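You operate a simulated robot arm through the tools that you are given. There is no shell and no other tool.

Carry out the task below with a simulated robot arm. There is one attempt and no reset: what you move stays moved.

## Task
Make room on the top of the chest in dock one for the small white tray. At the end: the small white tray stands where the black seal stood; the black seal is in the inside from the top of the second red drawer; whatever was shut is shut again. Leave all else as you found it, and nothing knocked over (what rides in a drawer may roll over).

The check looks at the end state, three seconds after you hand in, the way a careful person would. Anything else that was tipped, shoved, dropped, spilled or broken makes it a failure. Lids that push on must go on centred and level and be pressed home; caps that screw on are set level and turned clockwise until they are tight.

## Robot
A 7-joint arm with a two-finger parallel gripper, fixed in place. Base frame: the origin is on the floor under the middle of its stand, x ahead of it, y to its left, z up; the work surface is at about z = 100. Readings come in cm, rad, newtons and seconds.
It reaches about 147.9 cm from its shoulder. Its first joint turns from -2.897 to 2.897 rad. Payload 4.4 kg.
The tool frame sits at the grasp point between the pads (the TCP): z along the fingers, y along the line on which they close. The tips reach 2.3 cm beyond it. Largest opening 9.4 cm; finger width 3.8, thickness 1; the body of the gripper, 5.4 by 9.6 cm, starts 3.9 cm behind the TCP.
Orientation is that of the tool frame in the base frame, as a unit quaternion [x, y, z, w]. With the fingers straight down and closing along the base's y, the tool's x points along the base's -x, its y along +y and its z along -z.

## Interface
- The arm moves only by the tool play_rows. Its arguments are lists of equal length, an entry for each row: "jaw": the closure, from 0 (fully open) to 1 (shut); "delta_pos": the shift along the tool's x, y, z in mm, a list of three; "dr": the turn, a rotation vector about the tool's x, y, z in rad, a list of three. In form: {"jaw": [jaw, ...], "delta_pos": [[tx, ty, tz], ...], "dr": [[rx, ry, rz], ...]}. A call has 1 to 20 rows; each row is the pose to reach, as a shift and turn from the pose commanded when the call began, along the tool's axes at that moment. Rows are played at 5 a second. More than 5 cm and 0.15 rad between two rows, or a gripper value outside its range, and nothing of the call is played. Where a pose cannot be reached the arm comes as near as it can. A force on the tool above 40 N (or 10 N above the force at the start of the call, whichever is more), or a blocked arm, ends the call early, and 0.2 s more pass. Each finger travels about 7.2 cm/s and halts on what it meets, pressing with about 43 N; the grip force reading is that of the motor and also rises with nothing between the fingers. The clock runs only during rows and for 0.2 s after the last one: add rows that repeat a pose to give the fingers time. The reply holds the time, the measured pose of the TCP, the force on the tool along the base axes, the opening and the grip force, in the units named above and with some noise, with the torque about the TCP (base axes, N m) and any sound that the robot's microphone picked up.
- Cameras (640 x 400 px; columns grow to the right, rows downward): "scene" is fixed at [5.09, -49.84, 156.2]; the picture's right is [0.72, -0.70, 0.00], its down [-0.34, -0.35, -0.88] and it looks along [0.61, 0.63, -0.48] (base axes); focal length 361 px, centre (320, 200). "wrist" rides on the gripper at [8.6, 1.6, -7.4] in the tool frame; the picture's right is [-0.18, 0.98, 0.00], its down [-0.58, -0.11, -0.81] and it looks along [-0.79, -0.15, 0.59] (tool axes); focal length 243 px, centre (320, 200). There is no depth. A picture from a camera that has moved, and an enlarged one, comes with that camera's place and axes in the base frame and with its lens.
- capture(camera): a new picture of that camera. The clock stands still meanwhile.
- inspect(camera, box): a new picture of the part [left, top, right, bottom] of that camera's present view, enlarged. The clock stands still meanwhile.
- finish_job(): hands the job in; it is judged then, once.

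Places have to be worked out from the pictures, the camera data and where the tool is seen. Open the gripper and draw the arm clear of the work before you hand the job in, unless the task says otherwise.

The tools are called after "Call:" as a command line: name --argument value ..., lists and objects as JSON in quotes. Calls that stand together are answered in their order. play_rows: Moves the arm, as the interface text tells. Its arguments: {"type":"object","properties":{"jaw":{"type":"array","items":{"type":"number"}},"delta_pos":{"type":"array","items":{"type":"array","items":{"type":"number"}}},"dr":{"type":"array","items":{"type":"array","items":{"type":"number"}}}},"required":["jaw","delta_pos","dr"]} The other tools are called the same way: capture (camera) takes a picture; inspect (camera, box) takes an enlarged picture of a part of a camera's view; finish_job () hands the job in.

At the start:

```text
time_s: 0.0
ee_pos: [69.43, 9.92, 126.83]
ee_rot: [-0.001, 1.0, 0.0, 0.0]
contact_force: [-0.7, 0.9, 0.2]
ft_torque: [0.01, 0.0, 0.02]
grip_width: 9.4
grasp_force: 0.0
```

scene: 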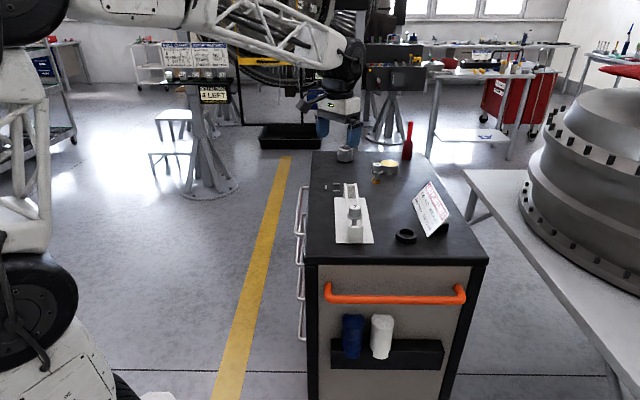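
wrist: 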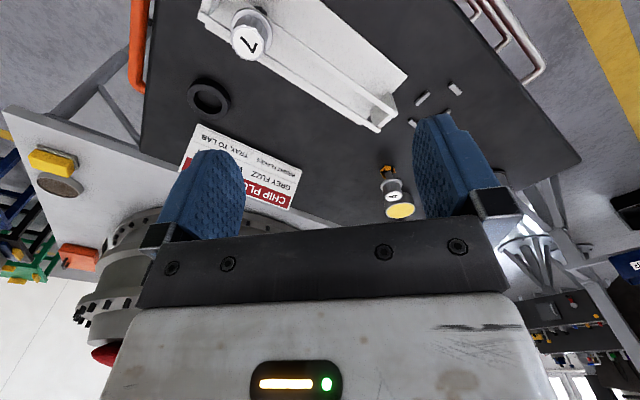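

I'll start by looking closely at the chest top and its drawers from both cameras.

Call:
inspect --camera "scene" --box '[280, 130, 500, 270]'

Call:
inspect --camera "scene" --box '[260, 170, 420, 370]'

Call:
inspect --camera "wrist" --box '[120, 0, 560, 240]'

Call:
inspect --camera "scene" --box '[140, 30, 460, 200]'

```text
2.86 times, centred on (390, 200) of scene
camera zoom: at [5.09, -49.84, 156.2], right [0.72, -0.7, 0.0], down [-0.34, -0.35, -0.88], along [0.61, 0.63, -0.48], focal length 1032 px, centre (120, 200)
```

zoom: 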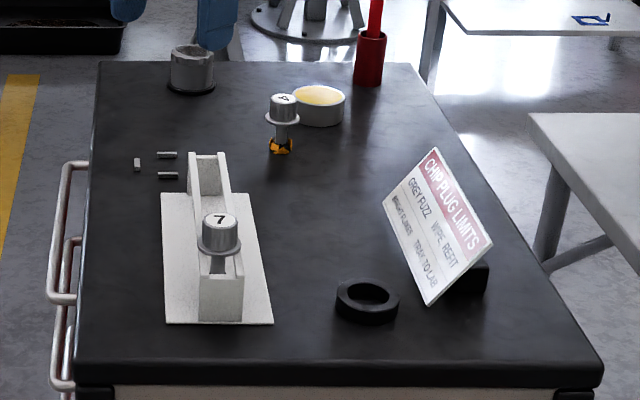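

```text
2.00 times, centred on (340, 270) of scene
camera zoom: at [5.09, -49.84, 156.2], right [0.72, -0.7, 0.0], down [-0.34, -0.35, -0.88], along [0.61, 0.63, -0.48], focal length 723 px, centre (280, 60)
```

zoom: 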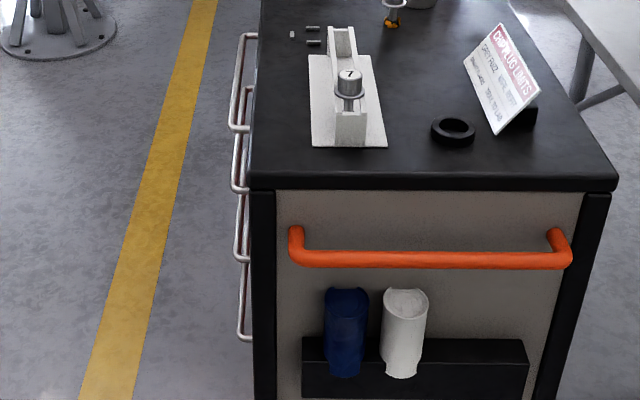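

```text
1.45 times, centred on (340, 120) of wrist
camera zoom: at [60.77, 11.48, 134.26], right [0.18, 0.98, 0.0], down [0.58, -0.11, 0.81], along [0.79, -0.15, -0.59], focal length 353 px, centre (291, 316)
```

zoom: 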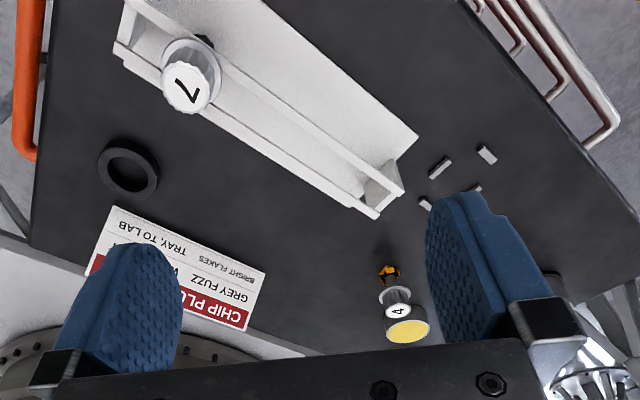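

```text
2.00 times, centred on (300, 115) of scene
camera zoom: at [5.09, -49.84, 156.2], right [0.72, -0.7, 0.0], down [-0.34, -0.35, -0.88], along [0.61, 0.63, -0.48], focal length 723 px, centre (360, 370)
```

zoom: 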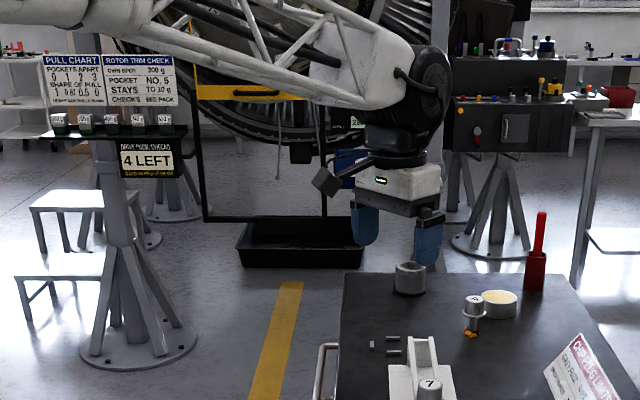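

Next I look for the small white tray and any labels elsewhere in the scene.

Call:
inspect --camera "scene" --box '[0, 30, 160, 130]'

Call:
inspect --camera "scene" --box '[140, 30, 300, 130]'

Call:
inspect --camera "scene" --box '[360, 20, 520, 120]'

Call:
inspect --camera "scene" --box '[480, 20, 640, 120]'

Call:
inspect --camera "scene" --box '[300, 130, 460, 230]'

Call:
inspect --camera "wrist" --box '[0, 100, 160, 300]'

Call:
inspect --camera "wrist" --box '[480, 180, 640, 400]'

```text
4.00 times, centred on (80, 80) of scene
camera zoom: at [5.09, -49.84, 156.2], right [0.72, -0.7, 0.0], down [-0.34, -0.35, -0.88], along [0.61, 0.63, -0.48], focal length 1445 px, centre (1280, 680)
```

zoom: 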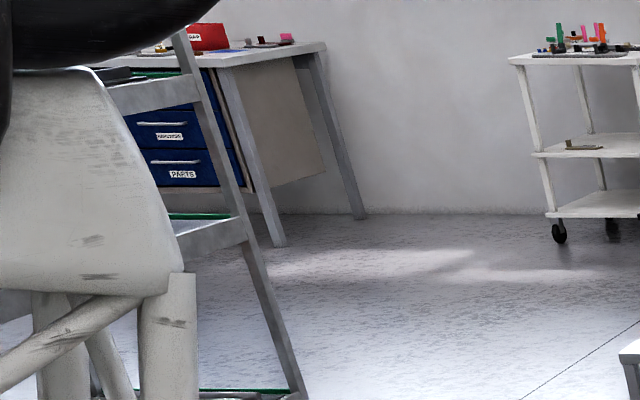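

```text
4.00 times, centred on (220, 80) of scene
camera zoom: at [5.09, -49.84, 156.2], right [0.72, -0.7, 0.0], down [-0.34, -0.35, -0.88], along [0.61, 0.63, -0.48], focal length 1445 px, centre (720, 680)
```

zoom: 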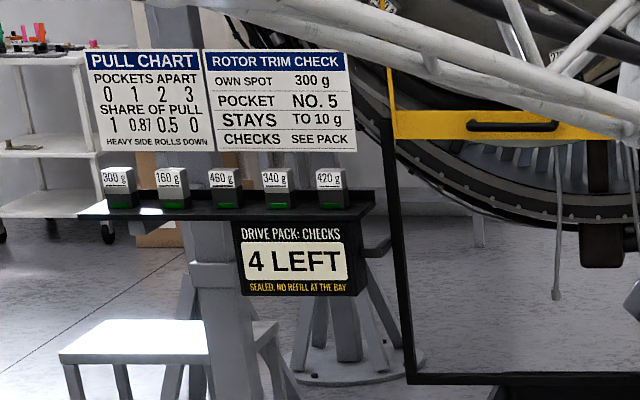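

```text
4.00 times, centred on (440, 70) of scene
camera zoom: at [5.09, -49.84, 156.2], right [0.72, -0.7, 0.0], down [-0.34, -0.35, -0.88], along [0.61, 0.63, -0.48], focal length 1445 px, centre (-160, 720)
```

zoom: 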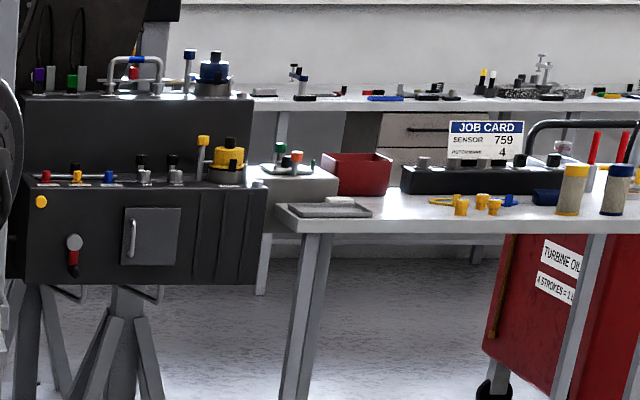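

```text
4.00 times, centred on (560, 70) of scene
camera zoom: at [5.09, -49.84, 156.2], right [0.72, -0.7, 0.0], down [-0.34, -0.35, -0.88], along [0.61, 0.63, -0.48], focal length 1445 px, centre (-640, 720)
```

zoom: 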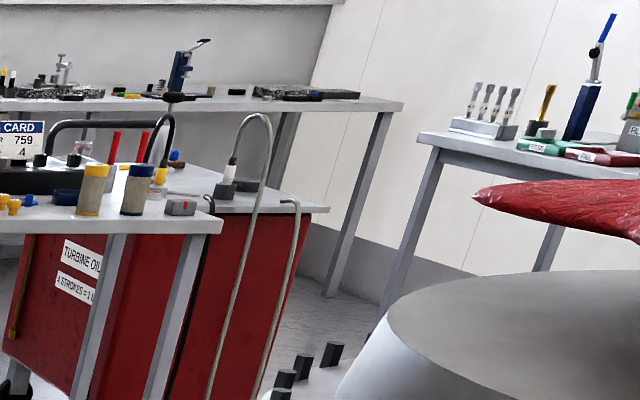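

```text
4.00 times, centred on (380, 180) of scene
camera zoom: at [5.09, -49.84, 156.2], right [0.72, -0.7, 0.0], down [-0.34, -0.35, -0.88], along [0.61, 0.63, -0.48], focal length 1445 px, centre (80, 280)
```

zoom: 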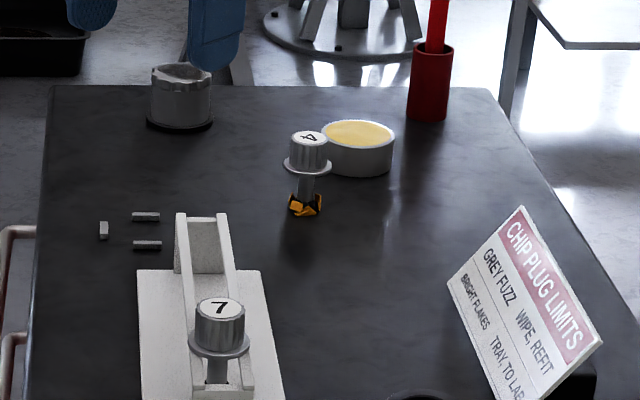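

```text
2.00 times, centred on (80, 200) of wrist
camera zoom: at [60.77, 11.48, 134.26], right [0.18, 0.98, 0.0], down [0.58, -0.11, 0.81], along [0.79, -0.15, -0.59], focal length 485 px, centre (800, 200)
```

zoom: 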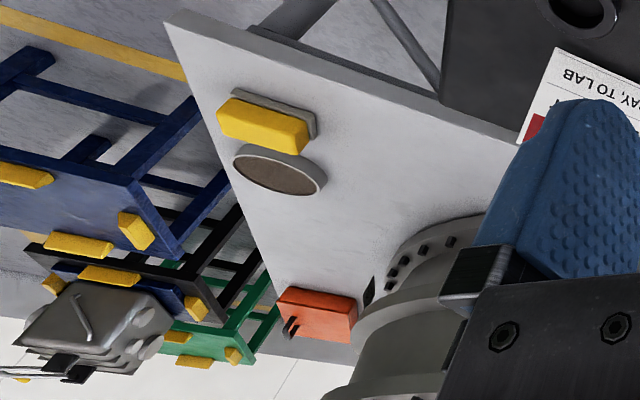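

```text
1.82 times, centred on (560, 290) of wrist
camera zoom: at [60.77, 11.48, 134.26], right [0.18, 0.98, 0.0], down [0.58, -0.11, 0.81], along [0.79, -0.15, -0.59], focal length 441 px, centre (-116, 36)
```

zoom: 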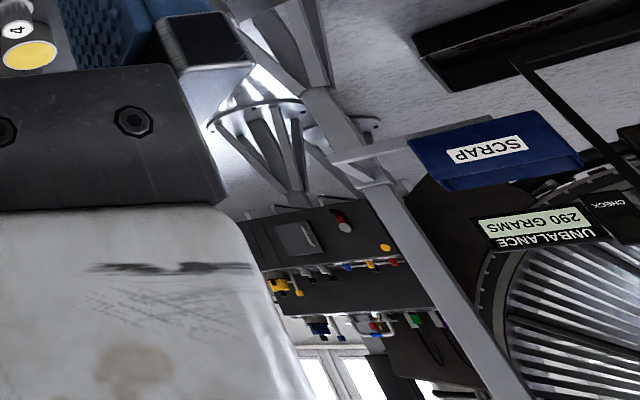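

The chest sits about 45° rotated, with its drawer handles facing the left (−x,+y) side. I haven't found the tray yet, so I'll swing the wrist camera out to the left to look at the drawer fronts.

Call:
play_rows --jaw '[0, 0, 0, 0, 0, 0, 0, 0, 0, 0, 0, 0, 0, 0, 0, 0]' --delta_pos '[[16, 30, -6], [32, 60, -8], [48, 90, -8], [64, 120, -8], [80, 150, -8], [96, 180, -8], [112, 210, -8], [128, 240, -8], [144, 270, -8], [160, 300, -8], [176, 330, -8], [192, 360, -8], [208, 390, -8], [224, 420, -8], [240, 450, -8], [240, 450, -8]]' --dr '[[0, 0, 0.04], [0, 0, 0.08], [0, 0, 0.12], [0, 0, 0.16], [0, 0, 0.2], [0, 0, 0.24], [0, 0, 0.28], [0, 0, 0.32], [0, 0, 0.36], [0, 0, 0.4], [0, 0, 0.44], [0, 0, 0.48], [0, 0, 0.52], [0, 0, 0.56], [0, 0, 0.6], [0, 0, 0.6]]'

Call:
capture --camera "wrist"

Call:
capture --camera "scene"

```text
time_s: 3.4
ee_pos: [45.31, 54.85, 127.62]
ee_rot: [0.295, 0.955, 0.0, -0.001]
contact_force: [0.0, -0.8, 0.2]
ft_torque: [0.0, -0.02, -0.01]
grip_width: 9.37
grasp_force: 0.0
```

```text
taken
camera wrist: at [39.15, 61.05, 135.13], right [0.71, 0.71, 0.0], down [0.42, -0.42, 0.81], along [0.57, -0.57, -0.59], focal length 243 px, centre (320, 200)
```

wrist: 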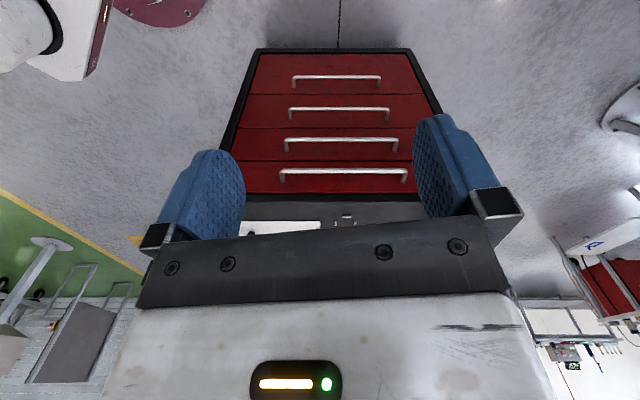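

```text
taken
```

scene: 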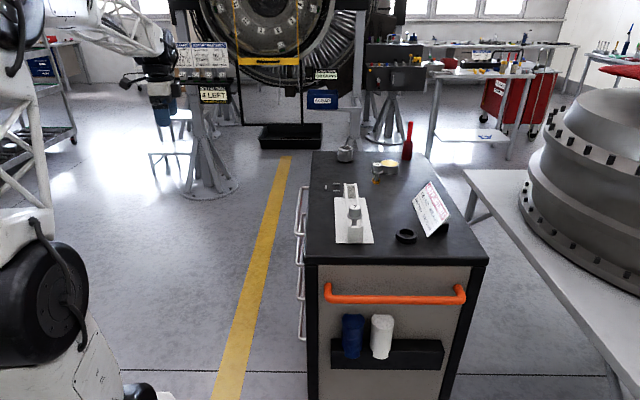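

The chest has four red drawers with bar handles, and the second from the top is the one at image row ~143. I still need the small white tray, so I'll yaw the wrist camera to survey the surroundings.

Call:
play_rows --jaw '[0, 0, 0, 0, 0, 0, 0, 0, 0, 0, 0, 0]' --delta_pos '[[0, 0, 0], [0, 0, 0], [0, 0, 0], [0, 0, 0], [0, 0, 0], [0, 0, 0], [0, 0, 0], [0, 0, 0], [0, 0, 0], [0, 0, 0], [0, 0, 0], [0, 0, 0]]' --dr '[[0, 0, -0.14], [0, 0, -0.28], [0, 0, -0.42], [0, 0, -0.56], [0, 0, -0.7], [0, 0, -0.84], [0, 0, -0.98], [0, 0, -1.12], [0, 0, -1.26], [0, 0, -1.4], [0, 0, -1.54], [0, 0, -1.54]]'

Call:
capture --camera "wrist"

```text
time_s: 6.0
ee_pos: [45.42, 54.87, 127.44]
ee_rot: [-0.453, 0.891, 0.001, 0.0]
contact_force: [-1.0, 0.5, -0.4]
ft_torque: [0.03, -0.02, 0.02]
grip_width: 9.41
grasp_force: 0.0
```

```text
taken
camera wrist: at [39.01, 48.81, 135.06], right [-0.69, 0.73, 0.0], down [0.43, 0.41, 0.81], along [0.59, 0.55, -0.59], focal length 243 px, centre (320, 200)
```

wrist: 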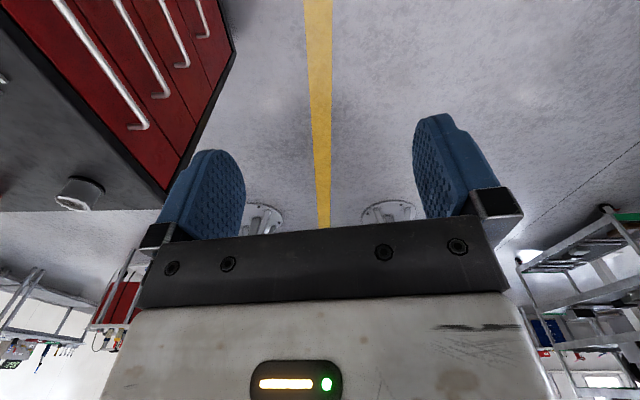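

Only floor is within reach in this direction. I'll keep turning to look further left and behind.

Call:
play_rows --jaw '[0, 0, 0, 0, 0, 0, 0, 0, 0, 0, 0, 0]' --delta_pos '[[0, 0, 0], [0, 0, 0], [0, 0, 0], [0, 0, 0], [0, 0, 0], [0, 0, 0], [0, 0, 0], [0, 0, 0], [0, 0, 0], [0, 0, 0], [0, 0, 0], [0, 0, 0]]' --dr '[[0, 0, -0.14], [0, 0, -0.28], [0, 0, -0.42], [0, 0, -0.56], [0, 0, -0.7], [0, 0, -0.84], [0, 0, -0.98], [0, 0, -1.12], [0, 0, -1.26], [0, 0, -1.4], [0, 0, -1.54], [0, 0, -1.54]]'

Call:
capture --camera "wrist"

Call:
capture --camera "scene"

```text
time_s: 8.6
ee_pos: [45.44, 54.91, 127.53]
ee_rot: [0.946, -0.324, -0.001, 0.002]
contact_force: [0.5, 0.9, 0.1]
ft_torque: [0.0, -0.01, 0.03]
grip_width: 9.38
grasp_force: 0.1
```

```text
taken
camera wrist: at [51.24, 48.28, 135.04], right [-0.75, -0.66, 0.0], down [-0.39, 0.44, 0.81], along [-0.54, 0.6, -0.59], focal length 243 px, centre (320, 200)
```

wrist: 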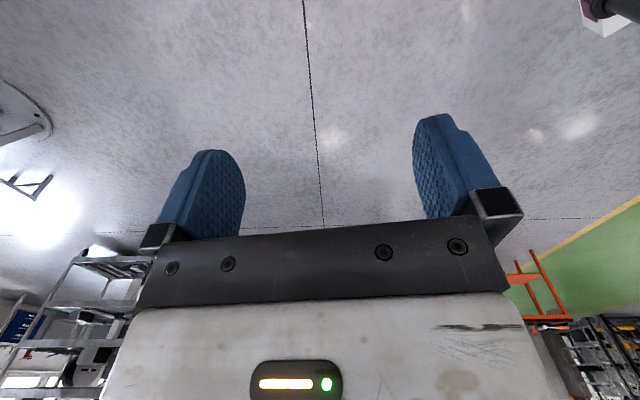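

```text
taken
```

scene: 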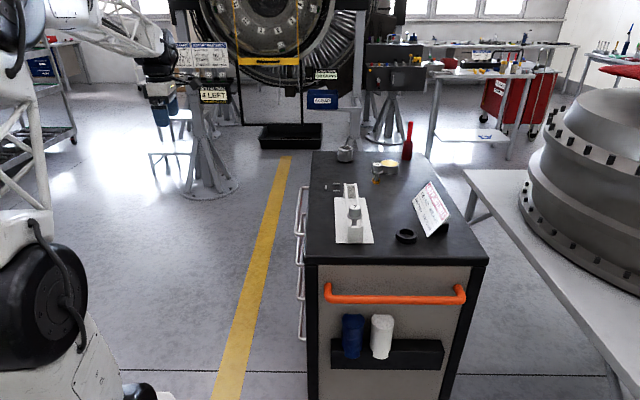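

Nothing is in reach on the left side, so I'll swing back and look at the right side. The white bench next to the chest had a yellow block sitting on something pale.

Call:
play_rows --jaw '[0, 0, 0, 0, 0, 0, 0, 0, 0, 0, 0, 0, 0, 0]' --delta_pos '[[20.7, 17.9, -7.1], [41.4, 35.7, -14.3], [62, 53.6, -21.4], [82.7, 71.4, -28.6], [103.4, 89.3, -35.7], [124, 107, -42.9], [144.8, 125, -50], [165.4, 142.9, -57.1], [186, 160.7, -64.3], [206.8, 178.6, -71.4], [227.5, 196.4, -78.6], [248, 214, -85.7], [268.8, 232, -92.9], [289.5, 250, -100]]' --dr '[[0, 0, 0.13], [0, 0, 0.26], [0, 0, 0.39], [0, 0, 0.52], [0, 0, 0.65], [0, 0, 0.78], [0, 0, 0.91], [0, 0, 1.04], [0, 0, 1.17], [0, 0, 1.3], [0, 0, 1.43], [0, 0, 1.56], [0, 0, 1.69], [0, 0, 1.82]]'

```text
time_s: 11.6
ee_pos: [52.99, 17.34, 137.51]
ee_rot: [-0.324, 0.946, 0.0, 0.0]
contact_force: [0.1, 0.3, 0.6]
ft_torque: [-0.05, 0.04, -0.03]
grip_width: 9.43
grasp_force: 0.1
```

The swing is half done and went as expected. I'll continue toward the right side and keep yawing.

Call:
play_rows --jaw '[0, 0, 0, 0, 0, 0, 0, 0, 0, 0, 0, 0, 0]' --delta_pos '[[14.6, -28.3, 0], [29.2, -56.5, 0], [43.8, -84.8, 0], [58.3, -113, 0], [72.9, -141, 0], [87.5, -169.5, 0], [102, -198, 0], [116.7, -226, 0], [131, -254, 0], [146, -282.5, 0], [160.4, -311, 0], [175, -339, 0], [175, -339, 0]]' --dr '[[0, 0, 0.138], [0, 0, 0.276], [0, 0, 0.414], [0, 0, 0.552], [0, 0, 0.69], [0, 0, 0.828], [0, 0, 0.966], [0, 0, 1.104], [0, 0, 1.242], [0, 0, 1.38], [0, 0, 1.518], [0, 0, 1.656], [0, 0, 1.656]]'

Call:
capture --camera "wrist"

```text
time_s: 14.4
ee_pos: [59.96, -20.19, 137.51]
ee_rot: [0.477, 0.879, 0.0, 0.0]
contact_force: [0.2, -0.6, -0.2]
ft_torque: [-0.02, -0.02, -0.01]
grip_width: 9.42
grasp_force: 0.0
```

```text
taken
camera wrist: at [56.62, -12.06, 145.02], right [0.93, 0.38, 0.0], down [0.22, -0.55, 0.81], along [0.31, -0.75, -0.59], focal length 243 px, centre (320, 200)
```

wrist: 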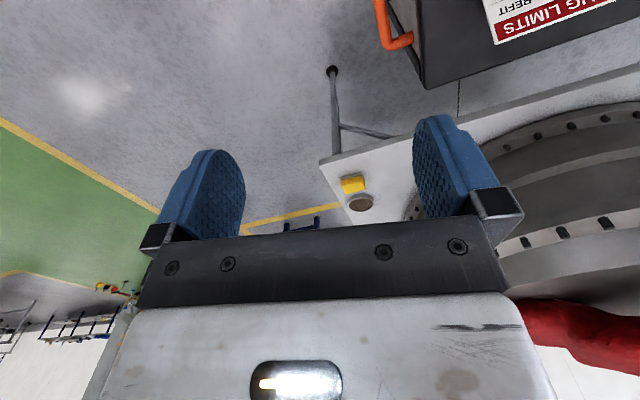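

Call:
inspect --camera "wrist" --box '[300, 140, 440, 230]'

Call:
inspect --camera "wrist" --box '[0, 240, 160, 400]'

```text
4.44 times, centred on (370, 185) of wrist
camera zoom: at [56.62, -12.06, 145.02], right [0.93, 0.38, 0.0], down [0.22, -0.55, 0.81], along [0.31, -0.75, -0.59], focal length 1078 px, centre (98, 267)
```

zoom: 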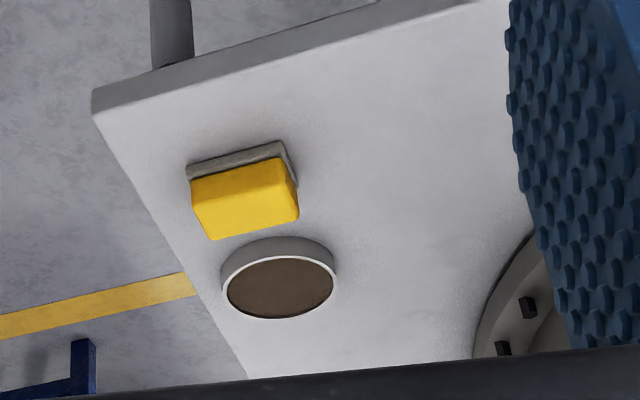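

```text
2.50 times, centred on (80, 320) of wrist
camera zoom: at [56.62, -12.06, 145.02], right [0.93, 0.38, 0.0], down [0.22, -0.55, 0.81], along [0.31, -0.75, -0.59], focal length 606 px, centre (920, -100)
```

zoom: 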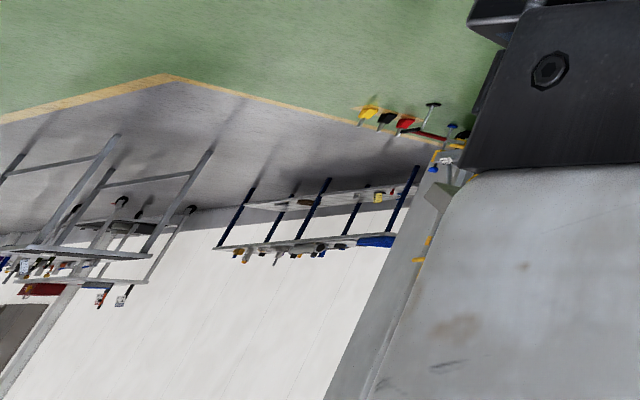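

The bench only has a yellow sponge and a round tin, with no tray. I'll continue the sweep toward the back-right.

Call:
play_rows --jaw '[0, 0, 0, 0, 0, 0, 0, 0, 0, 0, 0, 0]' --delta_pos '[[0, 0, 0], [0, 0, 0], [0, 0, 0], [0, 0, 0], [0, 0, 0], [0, 0, 0], [0, 0, 0], [0, 0, 0], [0, 0, 0], [0, 0, 0], [0, 0, 0], [0, 0, 0]]' --dr '[[0, 0, 0.14], [0, 0, 0.28], [0, 0, 0.42], [0, 0, 0.56], [0, 0, 0.7], [0, 0, 0.84], [0, 0, 0.98], [0, 0, 1.12], [0, 0, 1.26], [0, 0, 1.4], [0, 0, 1.54], [0, 0, 1.54]]'

Call:
capture --camera "wrist"

```text
time_s: 17.0
ee_pos: [59.76, -20.19, 137.43]
ee_rot: [0.954, 0.298, 0.0, 0.0]
contact_force: [0.1, 0.0, -0.2]
ft_torque: [0.01, 0.01, 0.0]
grip_width: 9.39
grasp_force: 0.1
```

```text
taken
camera wrist: at [67.9, -16.59, 145.04], right [0.41, -0.91, 0.0], down [-0.54, -0.24, 0.81], along [-0.74, -0.33, -0.59], focal length 243 px, centre (320, 200)
```

wrist: 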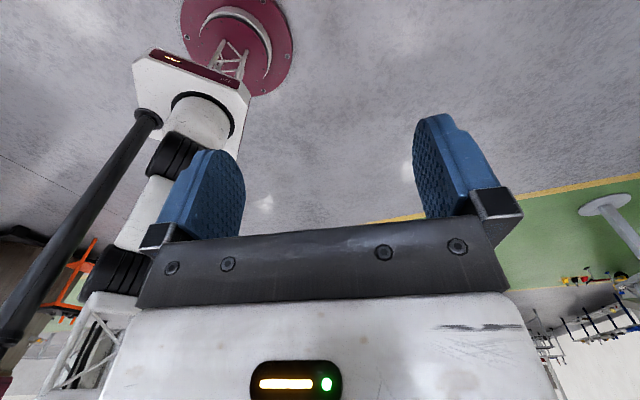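

Nothing is behind either, so the tray is probably in one of the chest's drawers. I'll go back to the drawer side, higher up, for a good view of the chest top and the drawers.

Call:
play_rows --jaw '[0, 0, 0, 0, 0, 0, 0, 0, 0, 0, 0, 0, 0, 0, 0, 0, 0, 0, 0, 0]' --delta_pos '[[12.8, -32.7, -6.3], [25.7, -65.4, -12.6], [38.5, -98.1, -18.9], [51.4, -130.7, -25.3], [64.2, -163.4, -31.6], [77.1, -196.1, -37.9], [89.9, -228.8, -44.2], [102.7, -261.5, -50.5], [115.6, -294.2, -56.8], [128.4, -326.8, -63.2], [141.3, -359.5, -69.5], [154.1, -392.2, -75.8], [166.9, -424.9, -82.1], [179.8, -457.6, -88.4], [192.6, -490.3, -94.7], [205.5, -522.9, -101.1], [218.3, -555.6, -107.4], [231.2, -588.3, -113.7], [244, -621, -120], [244, -621, -120]]' --dr '[[0, 0, -0.102], [0, 0, -0.204], [0, 0, -0.306], [0, 0, -0.408], [0, 0, -0.51], [0, 0, -0.612], [0, 0, -0.714], [0, 0, -0.816], [0, 0, -0.918], [0, 0, -1.02], [0, 0, -1.122], [0, 0, -1.224], [0, 0, -1.326], [0, 0, -1.428], [0, 0, -1.53], [0, 0, -1.632], [0, 0, -1.734], [0, 0, -1.836], [0, 0, -1.938], [0, 0, -1.938]]'

Call:
capture --camera "wrist"

```text
time_s: 21.2
ee_pos: [44.71, 44.88, 149.45]
ee_rot: [0.294, 0.956, 0.0, -0.001]
contact_force: [0.4, -0.1, 0.2]
ft_torque: [0.03, -0.02, -0.01]
grip_width: 9.37
grasp_force: 0.1
```

```text
taken
camera wrist: at [38.35, 51.04, 157.04], right [0.7, 0.71, 0.0], down [0.42, -0.42, 0.81], along [0.57, -0.57, -0.59], focal length 243 px, centre (320, 200)
```

wrist: 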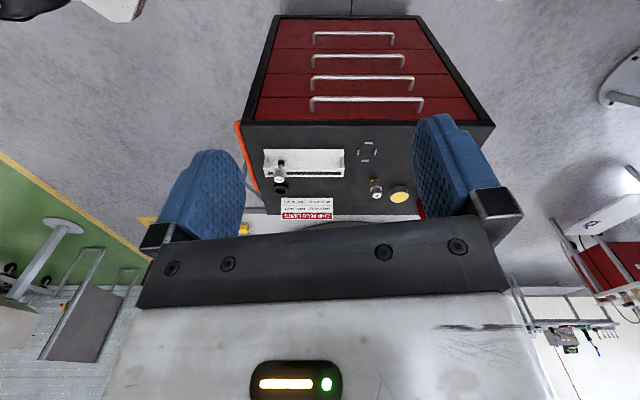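

Call:
inspect --camera "wrist" --box '[230, 100, 450, 230]'

Call:
inspect --camera "wrist" --box '[240, 0, 500, 130]'

Call:
inspect --camera "scene" --box '[320, 170, 460, 260]'

Call:
inspect --camera "scene" --box '[280, 170, 340, 350]'

```text
2.91 times, centred on (340, 165) of wrist
camera zoom: at [38.35, 51.04, 157.04], right [0.7, 0.71, 0.0], down [0.42, -0.42, 0.81], along [0.57, -0.57, -0.59], focal length 706 px, centre (262, 302)
```

zoom: 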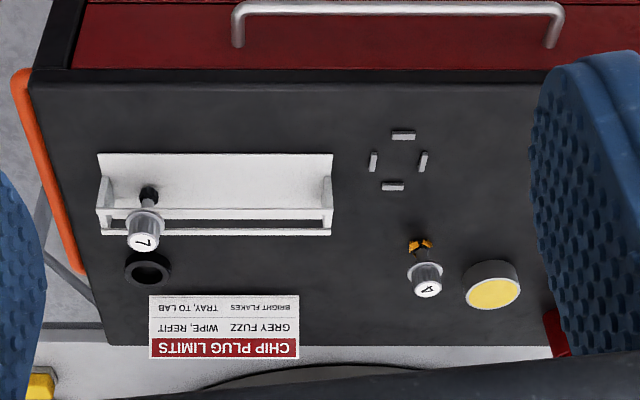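

```text
2.46 times, centred on (370, 65) of wrist
camera zoom: at [38.35, 51.04, 157.04], right [0.7, 0.71, 0.0], down [0.42, -0.42, 0.81], along [0.57, -0.57, -0.59], focal length 597 px, centre (197, 532)
```

zoom: 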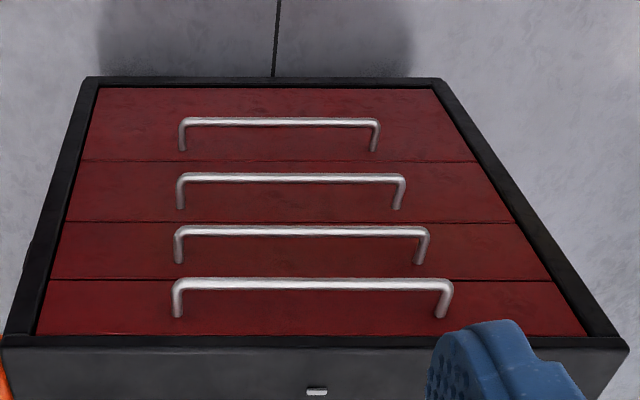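

```text
4.44 times, centred on (390, 215) of scene
camera zoom: at [5.09, -49.84, 156.2], right [0.72, -0.7, 0.0], down [-0.34, -0.35, -0.88], along [0.61, 0.63, -0.48], focal length 1606 px, centre (9, 133)
```

zoom: 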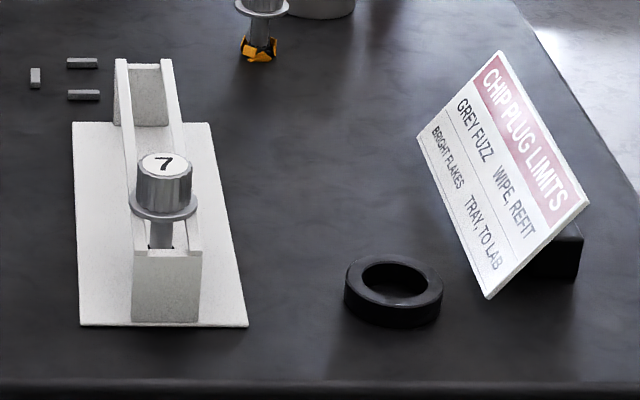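

```text
2.22 times, centred on (310, 260) of scene
camera zoom: at [5.09, -49.84, 156.2], right [0.72, -0.7, 0.0], down [-0.34, -0.35, -0.88], along [0.61, 0.63, -0.48], focal length 803 px, centre (342, 67)
```

zoom: 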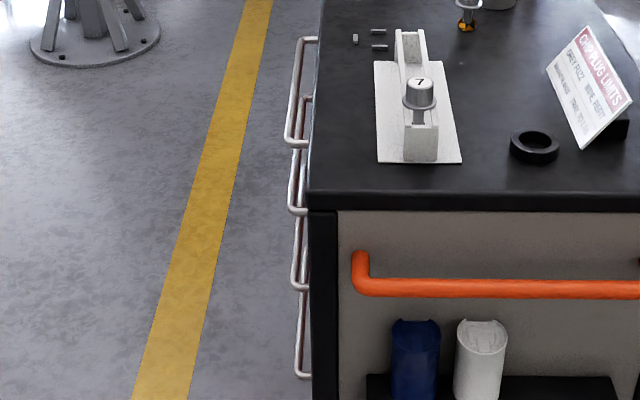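

The chest top's other items are a white rack with plug 7, plug 4, tins, the sign, and four small grey bars, so the tray must be in a drawer. By triangulation, drawer 2's bar runs from about (64,22) to (86,44) at z≈82. I'll move to the left of the face and turn the tool so it can be tilted horizontally toward it.

Call:
play_rows --jaw '[0, 0, 0, 0, 0, 0, 0, 0, 0, 0, 0, 0]' --delta_pos '[[-4.9, 11.1, 31.4], [-9.8, 22.2, 62.7], [-14.7, 33.3, 94], [-19.6, 44.4, 125.5], [-24.5, 55.5, 156.8], [-29.5, 66.5, 188], [-34.4, 77.6, 219.5], [-39.3, 88.7, 251], [-44.2, 99.8, 282.3], [-49.1, 111, 313.6], [-54, 122, 345], [-54, 122, 345]]' --dr '[[0, 0, -0.126], [0, 0, -0.252], [0, 0, -0.378], [0, 0, -0.504], [0, 0, -0.63], [0, 0, -0.757], [0, 0, -0.883], [0, 0, -1.009], [0, 0, -1.135], [0, 0, -1.261], [0, 0, -1.387], [0, 0, -1.387]]'

Call:
capture --camera "wrist"

```text
time_s: 23.8
ee_pos: [55.87, 51.94, 114.91]
ee_rot: [-0.385, 0.923, 0.0, 0.0]
contact_force: [0.1, -0.8, -0.6]
ft_torque: [-0.04, 0.02, 0.01]
grip_width: 9.39
grasp_force: 0.0
```

```text
taken
camera wrist: at [48.7, 46.81, 122.46], right [-0.57, 0.82, 0.0], down [0.49, 0.34, 0.81], along [0.66, 0.46, -0.59], focal length 243 px, centre (320, 200)
```

wrist: 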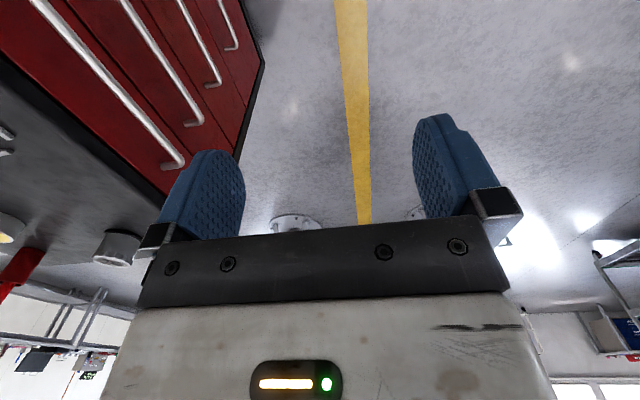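

The readings match the plan: the tool is down and its x axis runs along the handle bars. Now I tilt the tool 90° about its x so the fingers point at the drawer face.

Call:
play_rows --jaw '[0, 0, 0, 0, 0, 0, 0, 0, 0, 0, 0, 0, 0]' --delta_pos '[[0, 0, 0], [0, 0, 0], [0, 0, 0], [0, 0, 0], [0, 0, 0], [0, 0, 0], [0, 0, 0], [0, 0, 0], [0, 0, 0], [0, 0, 0], [0, 0, 0], [0, 0, 0], [0, 0, 0]]' --dr '[[0.131, 0, 0], [0.262, 0, 0], [0.393, 0, 0], [0.524, 0, 0], [0.654, 0, 0], [0.785, 0, 0], [0.916, 0, 0], [1.047, 0, 0], [1.178, 0, 0], [1.309, 0, 0], [1.44, 0, 0], [1.5708, 0, 0], [1.5708, 0, 0]]'

Call:
capture --camera "wrist"

Call:
capture --camera "scene"

```text
time_s: 26.6
ee_pos: [55.93, 51.87, 115.04]
ee_rot: [-0.271, 0.653, -0.653, 0.272]
contact_force: [0.2, 0.8, -0.1]
ft_torque: [-0.02, -0.03, 0.01]
grip_width: 9.41
grasp_force: 0.0
```

```text
taken
camera wrist: at [44.53, 50.95, 113.44], right [0.13, 0.13, -0.98], down [-0.16, 0.98, 0.11], along [0.98, 0.15, 0.15], focal length 243 px, centre (320, 200)
```

wrist: 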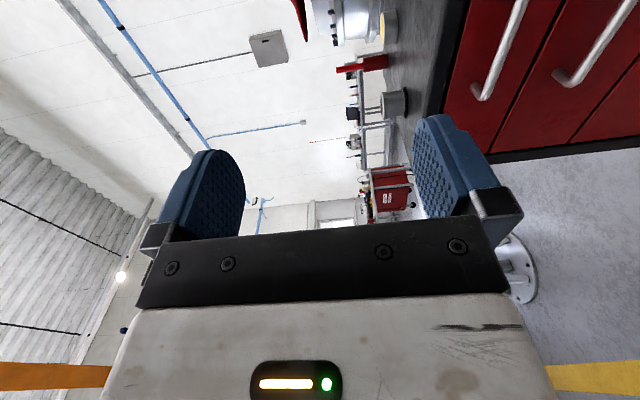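

```text
taken
```

scene: 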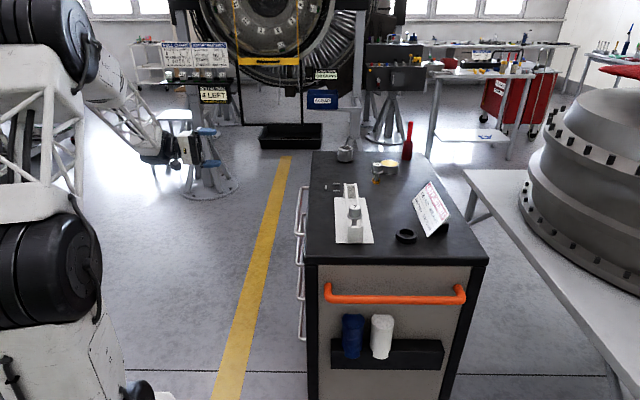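

The tool now points horizontally into the face at (0.71,−0.70,0). I'll lower it to drawer 2's handle height while staying about 27 cm off, then check.

Call:
play_rows --jaw '[0, 0, 0, 0, 0, 0, 0, 0, 0, 0, 0, 0]' --delta_pos '[[0, 30, 0], [0, 60, 0], [0, 90, 0], [0, 120, 0], [0, 150, 0], [0, 180, 0], [0, 210, 0], [0, 240, 0], [0, 270, 0], [0, 300, 0], [-4, 327, 0], [-4, 327, 0]]' --dr '[[0, 0, 0], [0, 0, 0], [0, 0, 0], [0, 0, 0], [0, 0, 0], [0, 0, 0], [0, 0, 0], [0, 0, 0], [0, 0, 0], [0, 0, 0], [0, 0, 0], [0, 0, 0]]'

Call:
capture --camera "wrist"

Call:
capture --camera "scene"

```text
time_s: 29.2
ee_pos: [56.22, 52.17, 82.36]
ee_rot: [-0.272, 0.653, -0.652, 0.272]
contact_force: [0.8, -0.6, 0.7]
ft_torque: [-0.05, 0.0, 0.02]
grip_width: 9.42
grasp_force: 0.0
```

```text
taken
camera wrist: at [44.84, 51.16, 80.8], right [0.13, 0.13, -0.98], down [-0.16, 0.98, 0.11], along [0.98, 0.15, 0.15], focal length 243 px, centre (320, 200)
```

wrist: 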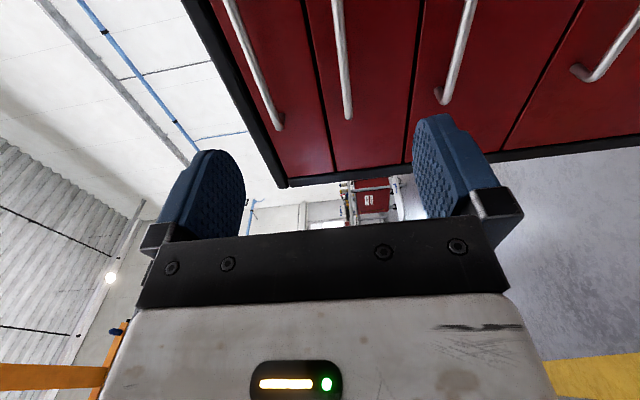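

```text
taken
```

scene: 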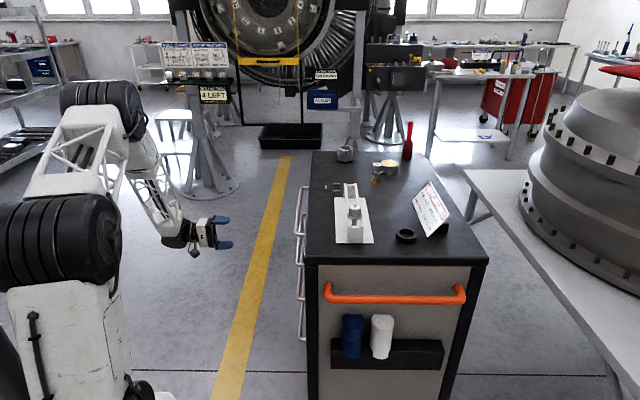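

I can see all the handles from the side. I'll zoom in to refine the height of drawer 2's handle.

Call:
inspect --camera "wrist" --box '[200, 0, 500, 190]'

```text
2.11 times, centred on (350, 95) of wrist
camera zoom: at [44.84, 51.16, 80.8], right [0.13, 0.13, -0.98], down [-0.16, 0.98, 0.11], along [0.98, 0.15, 0.15], focal length 511 px, centre (257, 421)
```

zoom: 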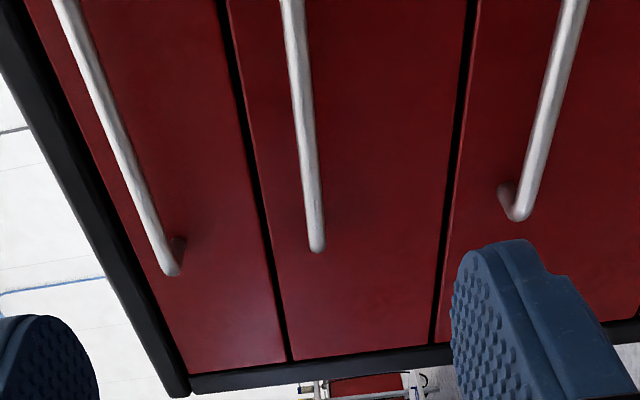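

Drawer 2's bar comes out at z≈80.7. I'll drop slightly and advance to about 7 cm from the bar, then look again.

Call:
play_rows --jaw '[0, 0, 0, 0, 0, 0, 0, 0]' --delta_pos '[[0, 15, 28], [0, 15, 56], [0, 15, 84], [0, 15, 112], [0, 15, 140], [0, 15, 170], [0, 15, 195], [0, 15, 195]]' --dr '[[0, 0, 0], [0, 0, 0], [0, 0, 0], [0, 0, 0], [0, 0, 0], [0, 0, 0], [0, 0, 0], [0, 0, 0]]'

Call:
capture --camera "wrist"

Call:
inspect --camera "scene" --box '[220, 160, 400, 300]'

```text
time_s: 31.0
ee_pos: [70.13, 38.35, 80.93]
ee_rot: [0.272, -0.652, 0.653, -0.272]
contact_force: [-0.1, 0.7, 0.6]
ft_torque: [0.0, -0.03, -0.02]
grip_width: 9.39
grasp_force: 0.0
```

```text
taken
camera wrist: at [58.7, 37.44, 79.32], right [0.13, 0.13, -0.98], down [-0.16, 0.98, 0.11], along [0.98, 0.15, 0.15], focal length 243 px, centre (320, 200)
```

wrist: 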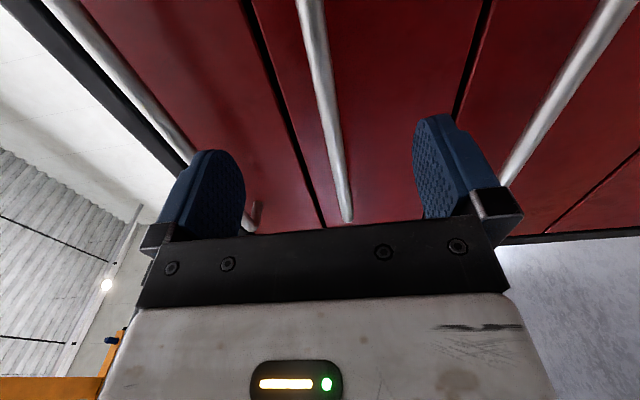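

```text
2.86 times, centred on (310, 230) of scene
camera zoom: at [5.09, -49.84, 156.2], right [0.72, -0.7, 0.0], down [-0.34, -0.35, -0.88], along [0.61, 0.63, -0.48], focal length 1032 px, centre (349, 114)
```

zoom: 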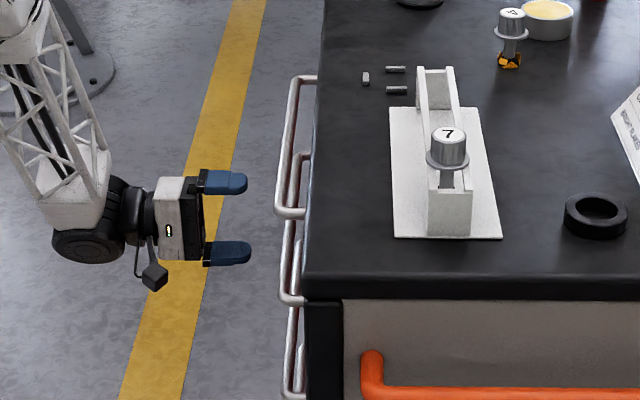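

The bar now passes between the fingers at z≈80.7, with the TCP at 80.9 and about 7 cm to go. I'll advance slowly until it sits at the grasp point.

Call:
play_rows --jaw '[0, 0, 0, 0, 0, 0, 0, 0]' --delta_pos '[[0, 0, 10], [0, 0, 20], [0, 0, 30], [0, 0, 40], [0, 0, 50], [0, 0, 58], [0, 0, 66], [0, 0, 66]]' --dr '[[0, 0, 0], [0, 0, 0], [0, 0, 0], [0, 0, 0], [0, 0, 0], [0, 0, 0], [0, 0, 0], [0, 0, 0]]'

Call:
capture --camera "wrist"

Call:
inspect --camera "scene" --box '[250, 170, 370, 290]'

```text
time_s: 32.8
ee_pos: [74.74, 33.78, 80.77]
ee_rot: [-0.272, 0.653, -0.652, 0.272]
contact_force: [0.2, 0.7, -0.9]
ft_torque: [0.01, 0.02, -0.03]
grip_width: 9.38
grasp_force: 0.1
```

```text
taken
camera wrist: at [63.35, 32.83, 79.29], right [0.13, 0.13, -0.98], down [-0.16, 0.98, 0.11], along [0.98, 0.15, 0.15], focal length 243 px, centre (320, 200)
```

wrist: 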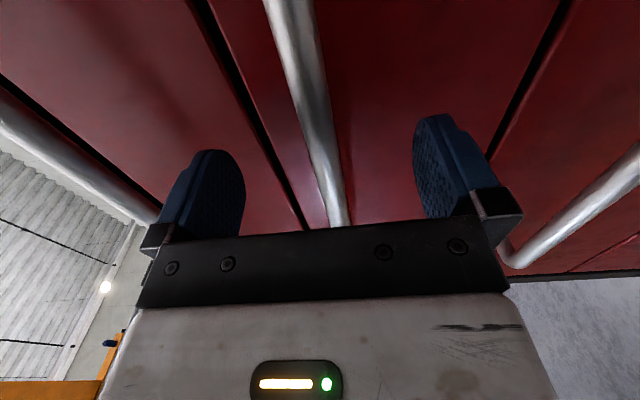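

```text
3.33 times, centred on (310, 230) of scene
camera zoom: at [5.09, -49.84, 156.2], right [0.72, -0.7, 0.0], down [-0.34, -0.35, -0.88], along [0.61, 0.63, -0.48], focal length 1204 px, centre (353, 100)
```

zoom: 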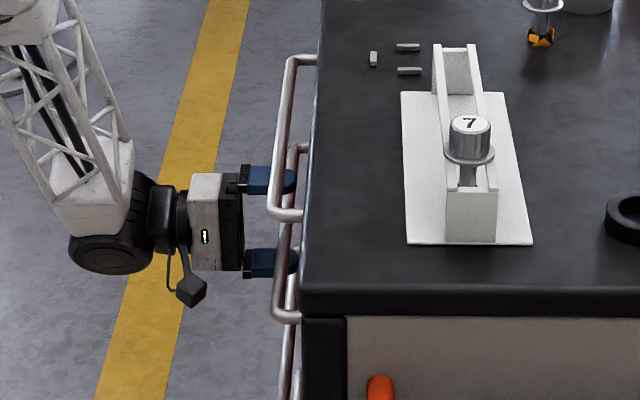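

The bar passes right through the grasp point. I close the gripper on it.

Call:
play_rows --jaw '[0.5, 0.8, 1, 1, 1, 1]' --delta_pos '[[0, 0, 0], [0, 0, 0], [0, 0, 0], [0, 0, 0], [0, 0, 0], [0, 0, 0]]' --dr '[[0, 0, 0], [0, 0, 0], [0, 0, 0], [0, 0, 0], [0, 0, 0], [0, 0, 0]]'

Call:
capture --camera "wrist"

```text
time_s: 33.8
ee_pos: [74.71, 33.74, 80.53]
ee_rot: [-0.274, 0.653, -0.652, 0.271]
contact_force: [7.8, 6.4, -7.2]
ft_torque: [0.84, -0.68, 0.17]
grip_width: 1.38
grasp_force: 45.0
stopped in row 4: the force on the tool passed its limit at 43 N (the readings are from after the stop); the commanded pose is now the measured one
```

```text
taken
camera wrist: at [63.25, 32.78, 78.98], right [0.12, 0.13, -0.98], down [-0.16, 0.98, 0.11], along [0.98, 0.15, 0.14], focal length 243 px, centre (320, 200)
```

wrist: 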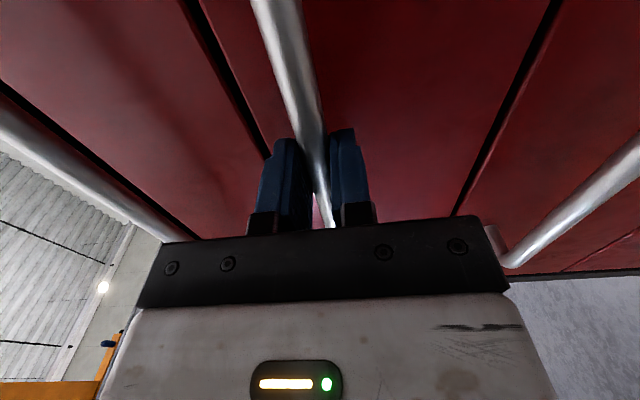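

The bar is gripped at 1.38 cm width. Now I pull gently straight out, starting with 6 cm.

Call:
play_rows --jaw '[1, 1, 1, 1, 1, 1, 1]' --delta_pos '[[0, 0, -8], [0, 0, -18], [0, 0, -28], [0, 0, -38], [0, 0, -48], [0, 0, -60], [0, 0, -60]]' --dr '[[0, 0, 0], [0, 0, 0], [0, 0, 0], [0, 0, 0], [0, 0, 0], [0, 0, 0], [0, 0, 0]]'

Call:
inspect --camera "scene" --box '[220, 150, 400, 290]'

```text
time_s: 35.2
ee_pos: [70.33, 37.97, 80.46]
ee_rot: [-0.273, 0.653, -0.652, 0.27]
contact_force: [3.6, 7.3, -9.9]
ft_torque: [0.88, -0.67, -0.36]
grip_width: 1.38
grasp_force: 44.3
stopped in row 7: the force on the tool passed its limit at 41 N (the readings are from after the stop); the commanded pose is now the measured one
```

```text
2.86 times, centred on (310, 220) of scene
camera zoom: at [5.09, -49.84, 156.2], right [0.72, -0.7, 0.0], down [-0.34, -0.35, -0.88], along [0.61, 0.63, -0.48], focal length 1032 px, centre (349, 143)
```

zoom: 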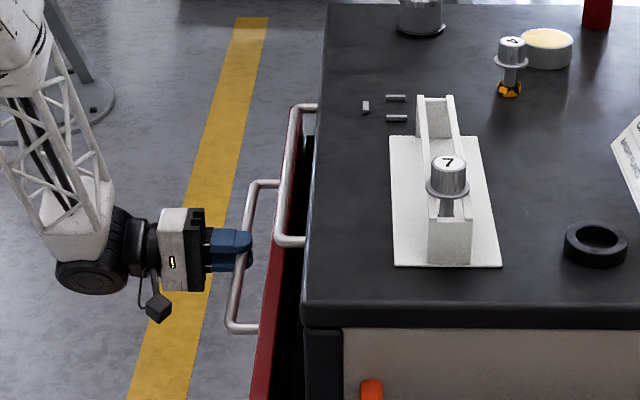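

The drawer follows the pull; the stop was just a brief force peak. I'll continue pulling at a slower speed, easing about 2 mm down to relieve the vertical load.

Call:
play_rows --jaw '[1, 1, 1, 1, 1, 1, 1, 1, 1, 1, 1, 1, 1, 1, 1, 1]' --delta_pos '[[0, 1, -5], [0, 2, -12], [0, 2, -20], [0, 2, -28], [0, 2, -36], [0, 2, -44], [0, 2, -52], [0, 2, -60], [0, 2, -68], [0, 2, -76], [0, 2, -84], [0, 2, -92], [0, 2, -100], [0, 2, -108], [0, 2, -114], [0, 2, -116]]' --dr '[[0, 0, 0], [0, 0, 0], [0, 0, 0], [0, 0, 0], [0, 0, 0], [0, 0, 0], [0, 0, 0], [0, 0, 0], [0, 0, 0], [0, 0, 0], [0, 0, 0], [0, 0, 0], [0, 0, 0], [0, 0, 0], [0, 0, 0], [0, 0, 0]]'

Call:
inspect --camera "scene" --box '[220, 150, 400, 290]'

```text
time_s: 36.6
ee_pos: [67.69, 40.79, 80.48]
ee_rot: [0.273, -0.653, 0.653, -0.271]
contact_force: [-7.5, -8.9, 7.2]
ft_torque: [0.18, -0.24, 0.79]
grip_width: 1.34
grasp_force: 45.2
stopped in row 6: the force on the tool passed its limit at 42 N (the readings are from after the stop); the commanded pose is now the measured one
```

```text
2.86 times, centred on (310, 220) of scene
camera zoom: at [5.09, -49.84, 156.2], right [0.72, -0.7, 0.0], down [-0.34, -0.35, -0.88], along [0.61, 0.63, -0.48], focal length 1032 px, centre (349, 143)
```

zoom: 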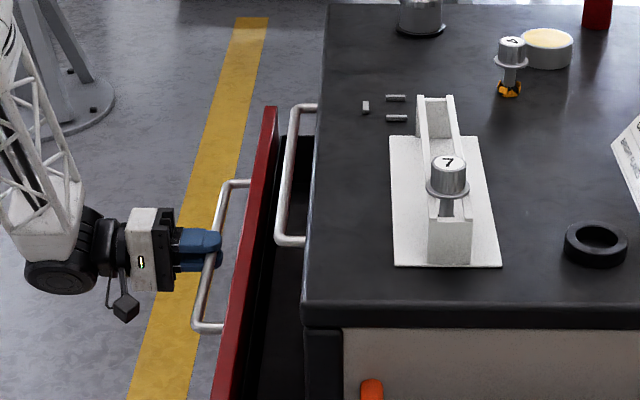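

The drawer is about 10 cm out. I'll pause briefly, then continue with gentle pulls and watch how the force behaves.

Call:
play_rows --jaw '[1, 1, 1, 1, 1, 1, 1, 1, 1, 1, 1, 1, 1, 1]' --delta_pos '[[0, 0, 0], [0, 0, 0], [0, 0, -3], [0, 0, -8], [0, 0, -13], [0, 0, -18], [0, 0, -23], [0, 0, -28], [0, 0, -33], [0, 0, -38], [0, 0, -43], [0, 0, -48], [0, 0, -53], [0, 0, -58]]' --dr '[[0, 0, 0], [0, 0, 0], [0, 0, 0], [0, 0, 0], [0, 0, 0], [0, 0, 0], [0, 0, 0], [0, 0, 0], [0, 0, 0], [0, 0, 0], [0, 0, 0], [0, 0, 0], [0, 0, 0], [0, 0, 0]]'

```text
time_s: 39.6
ee_pos: [63.36, 44.93, 80.48]
ee_rot: [-0.273, 0.653, -0.652, 0.271]
contact_force: [-10.5, -12.6, 15.7]
ft_torque: [0.09, -0.34, 0.52]
grip_width: 1.36
grasp_force: 45.2
```

It is 16 cm out with moderate side loads, so I'll offset a couple of mm to relieve them (force on the tool is toward −b and up) and keep pulling.

Call:
play_rows --jaw '[1, 1, 1, 1, 1, 1, 1, 1, 1, 1, 1, 1, 1, 1, 1, 1, 1, 1, 1, 1]' --delta_pos '[[1, -1, 0], [2, -2, 0], [2, -2, -4], [2, -2, -9], [2, -2, -14], [2, -2, -19], [2, -2, -24], [2, -2, -29], [2, -2, -34], [2, -2, -39], [2, -2, -44], [2, -2, -49], [2, -2, -54], [2, -2, -59], [2, -2, -64], [2, -2, -69], [2, -2, -74], [2, -2, -79], [2, -2, -84], [2, -2, -89]]' --dr '[[0, 0, 0], [0, 0, 0], [0, 0, 0], [0, 0, 0], [0, 0, 0], [0, 0, 0], [0, 0, 0], [0, 0, 0], [0, 0, 0], [0, 0, 0], [0, 0, 0], [0, 0, 0], [0, 0, 0], [0, 0, 0], [0, 0, 0], [0, 0, 0], [0, 0, 0], [0, 0, 0], [0, 0, 0], [0, 0, 0]]'

Call:
capture --camera "scene"

```text
time_s: 40.2
ee_pos: [63.31, 44.87, 80.42]
ee_rot: [-0.276, 0.653, -0.651, 0.272]
contact_force: [5.6, 3.6, -7.0]
ft_torque: [0.39, -0.25, 0.14]
grip_width: 1.41
grasp_force: 44.6
stopped in row 2: the force on the tool passed its limit at 42 N (the readings are from after the stop); the commanded pose is now the measured one
```

```text
taken
```

scene: 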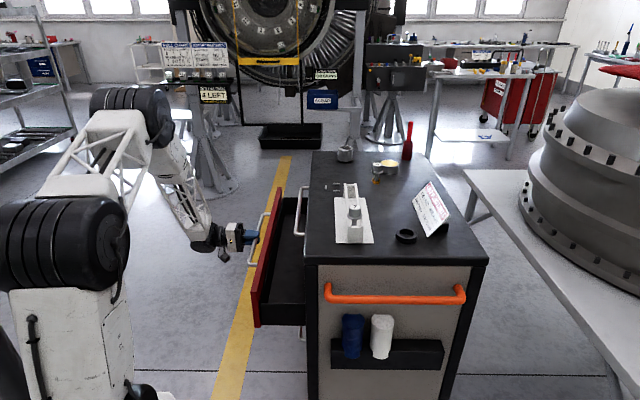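

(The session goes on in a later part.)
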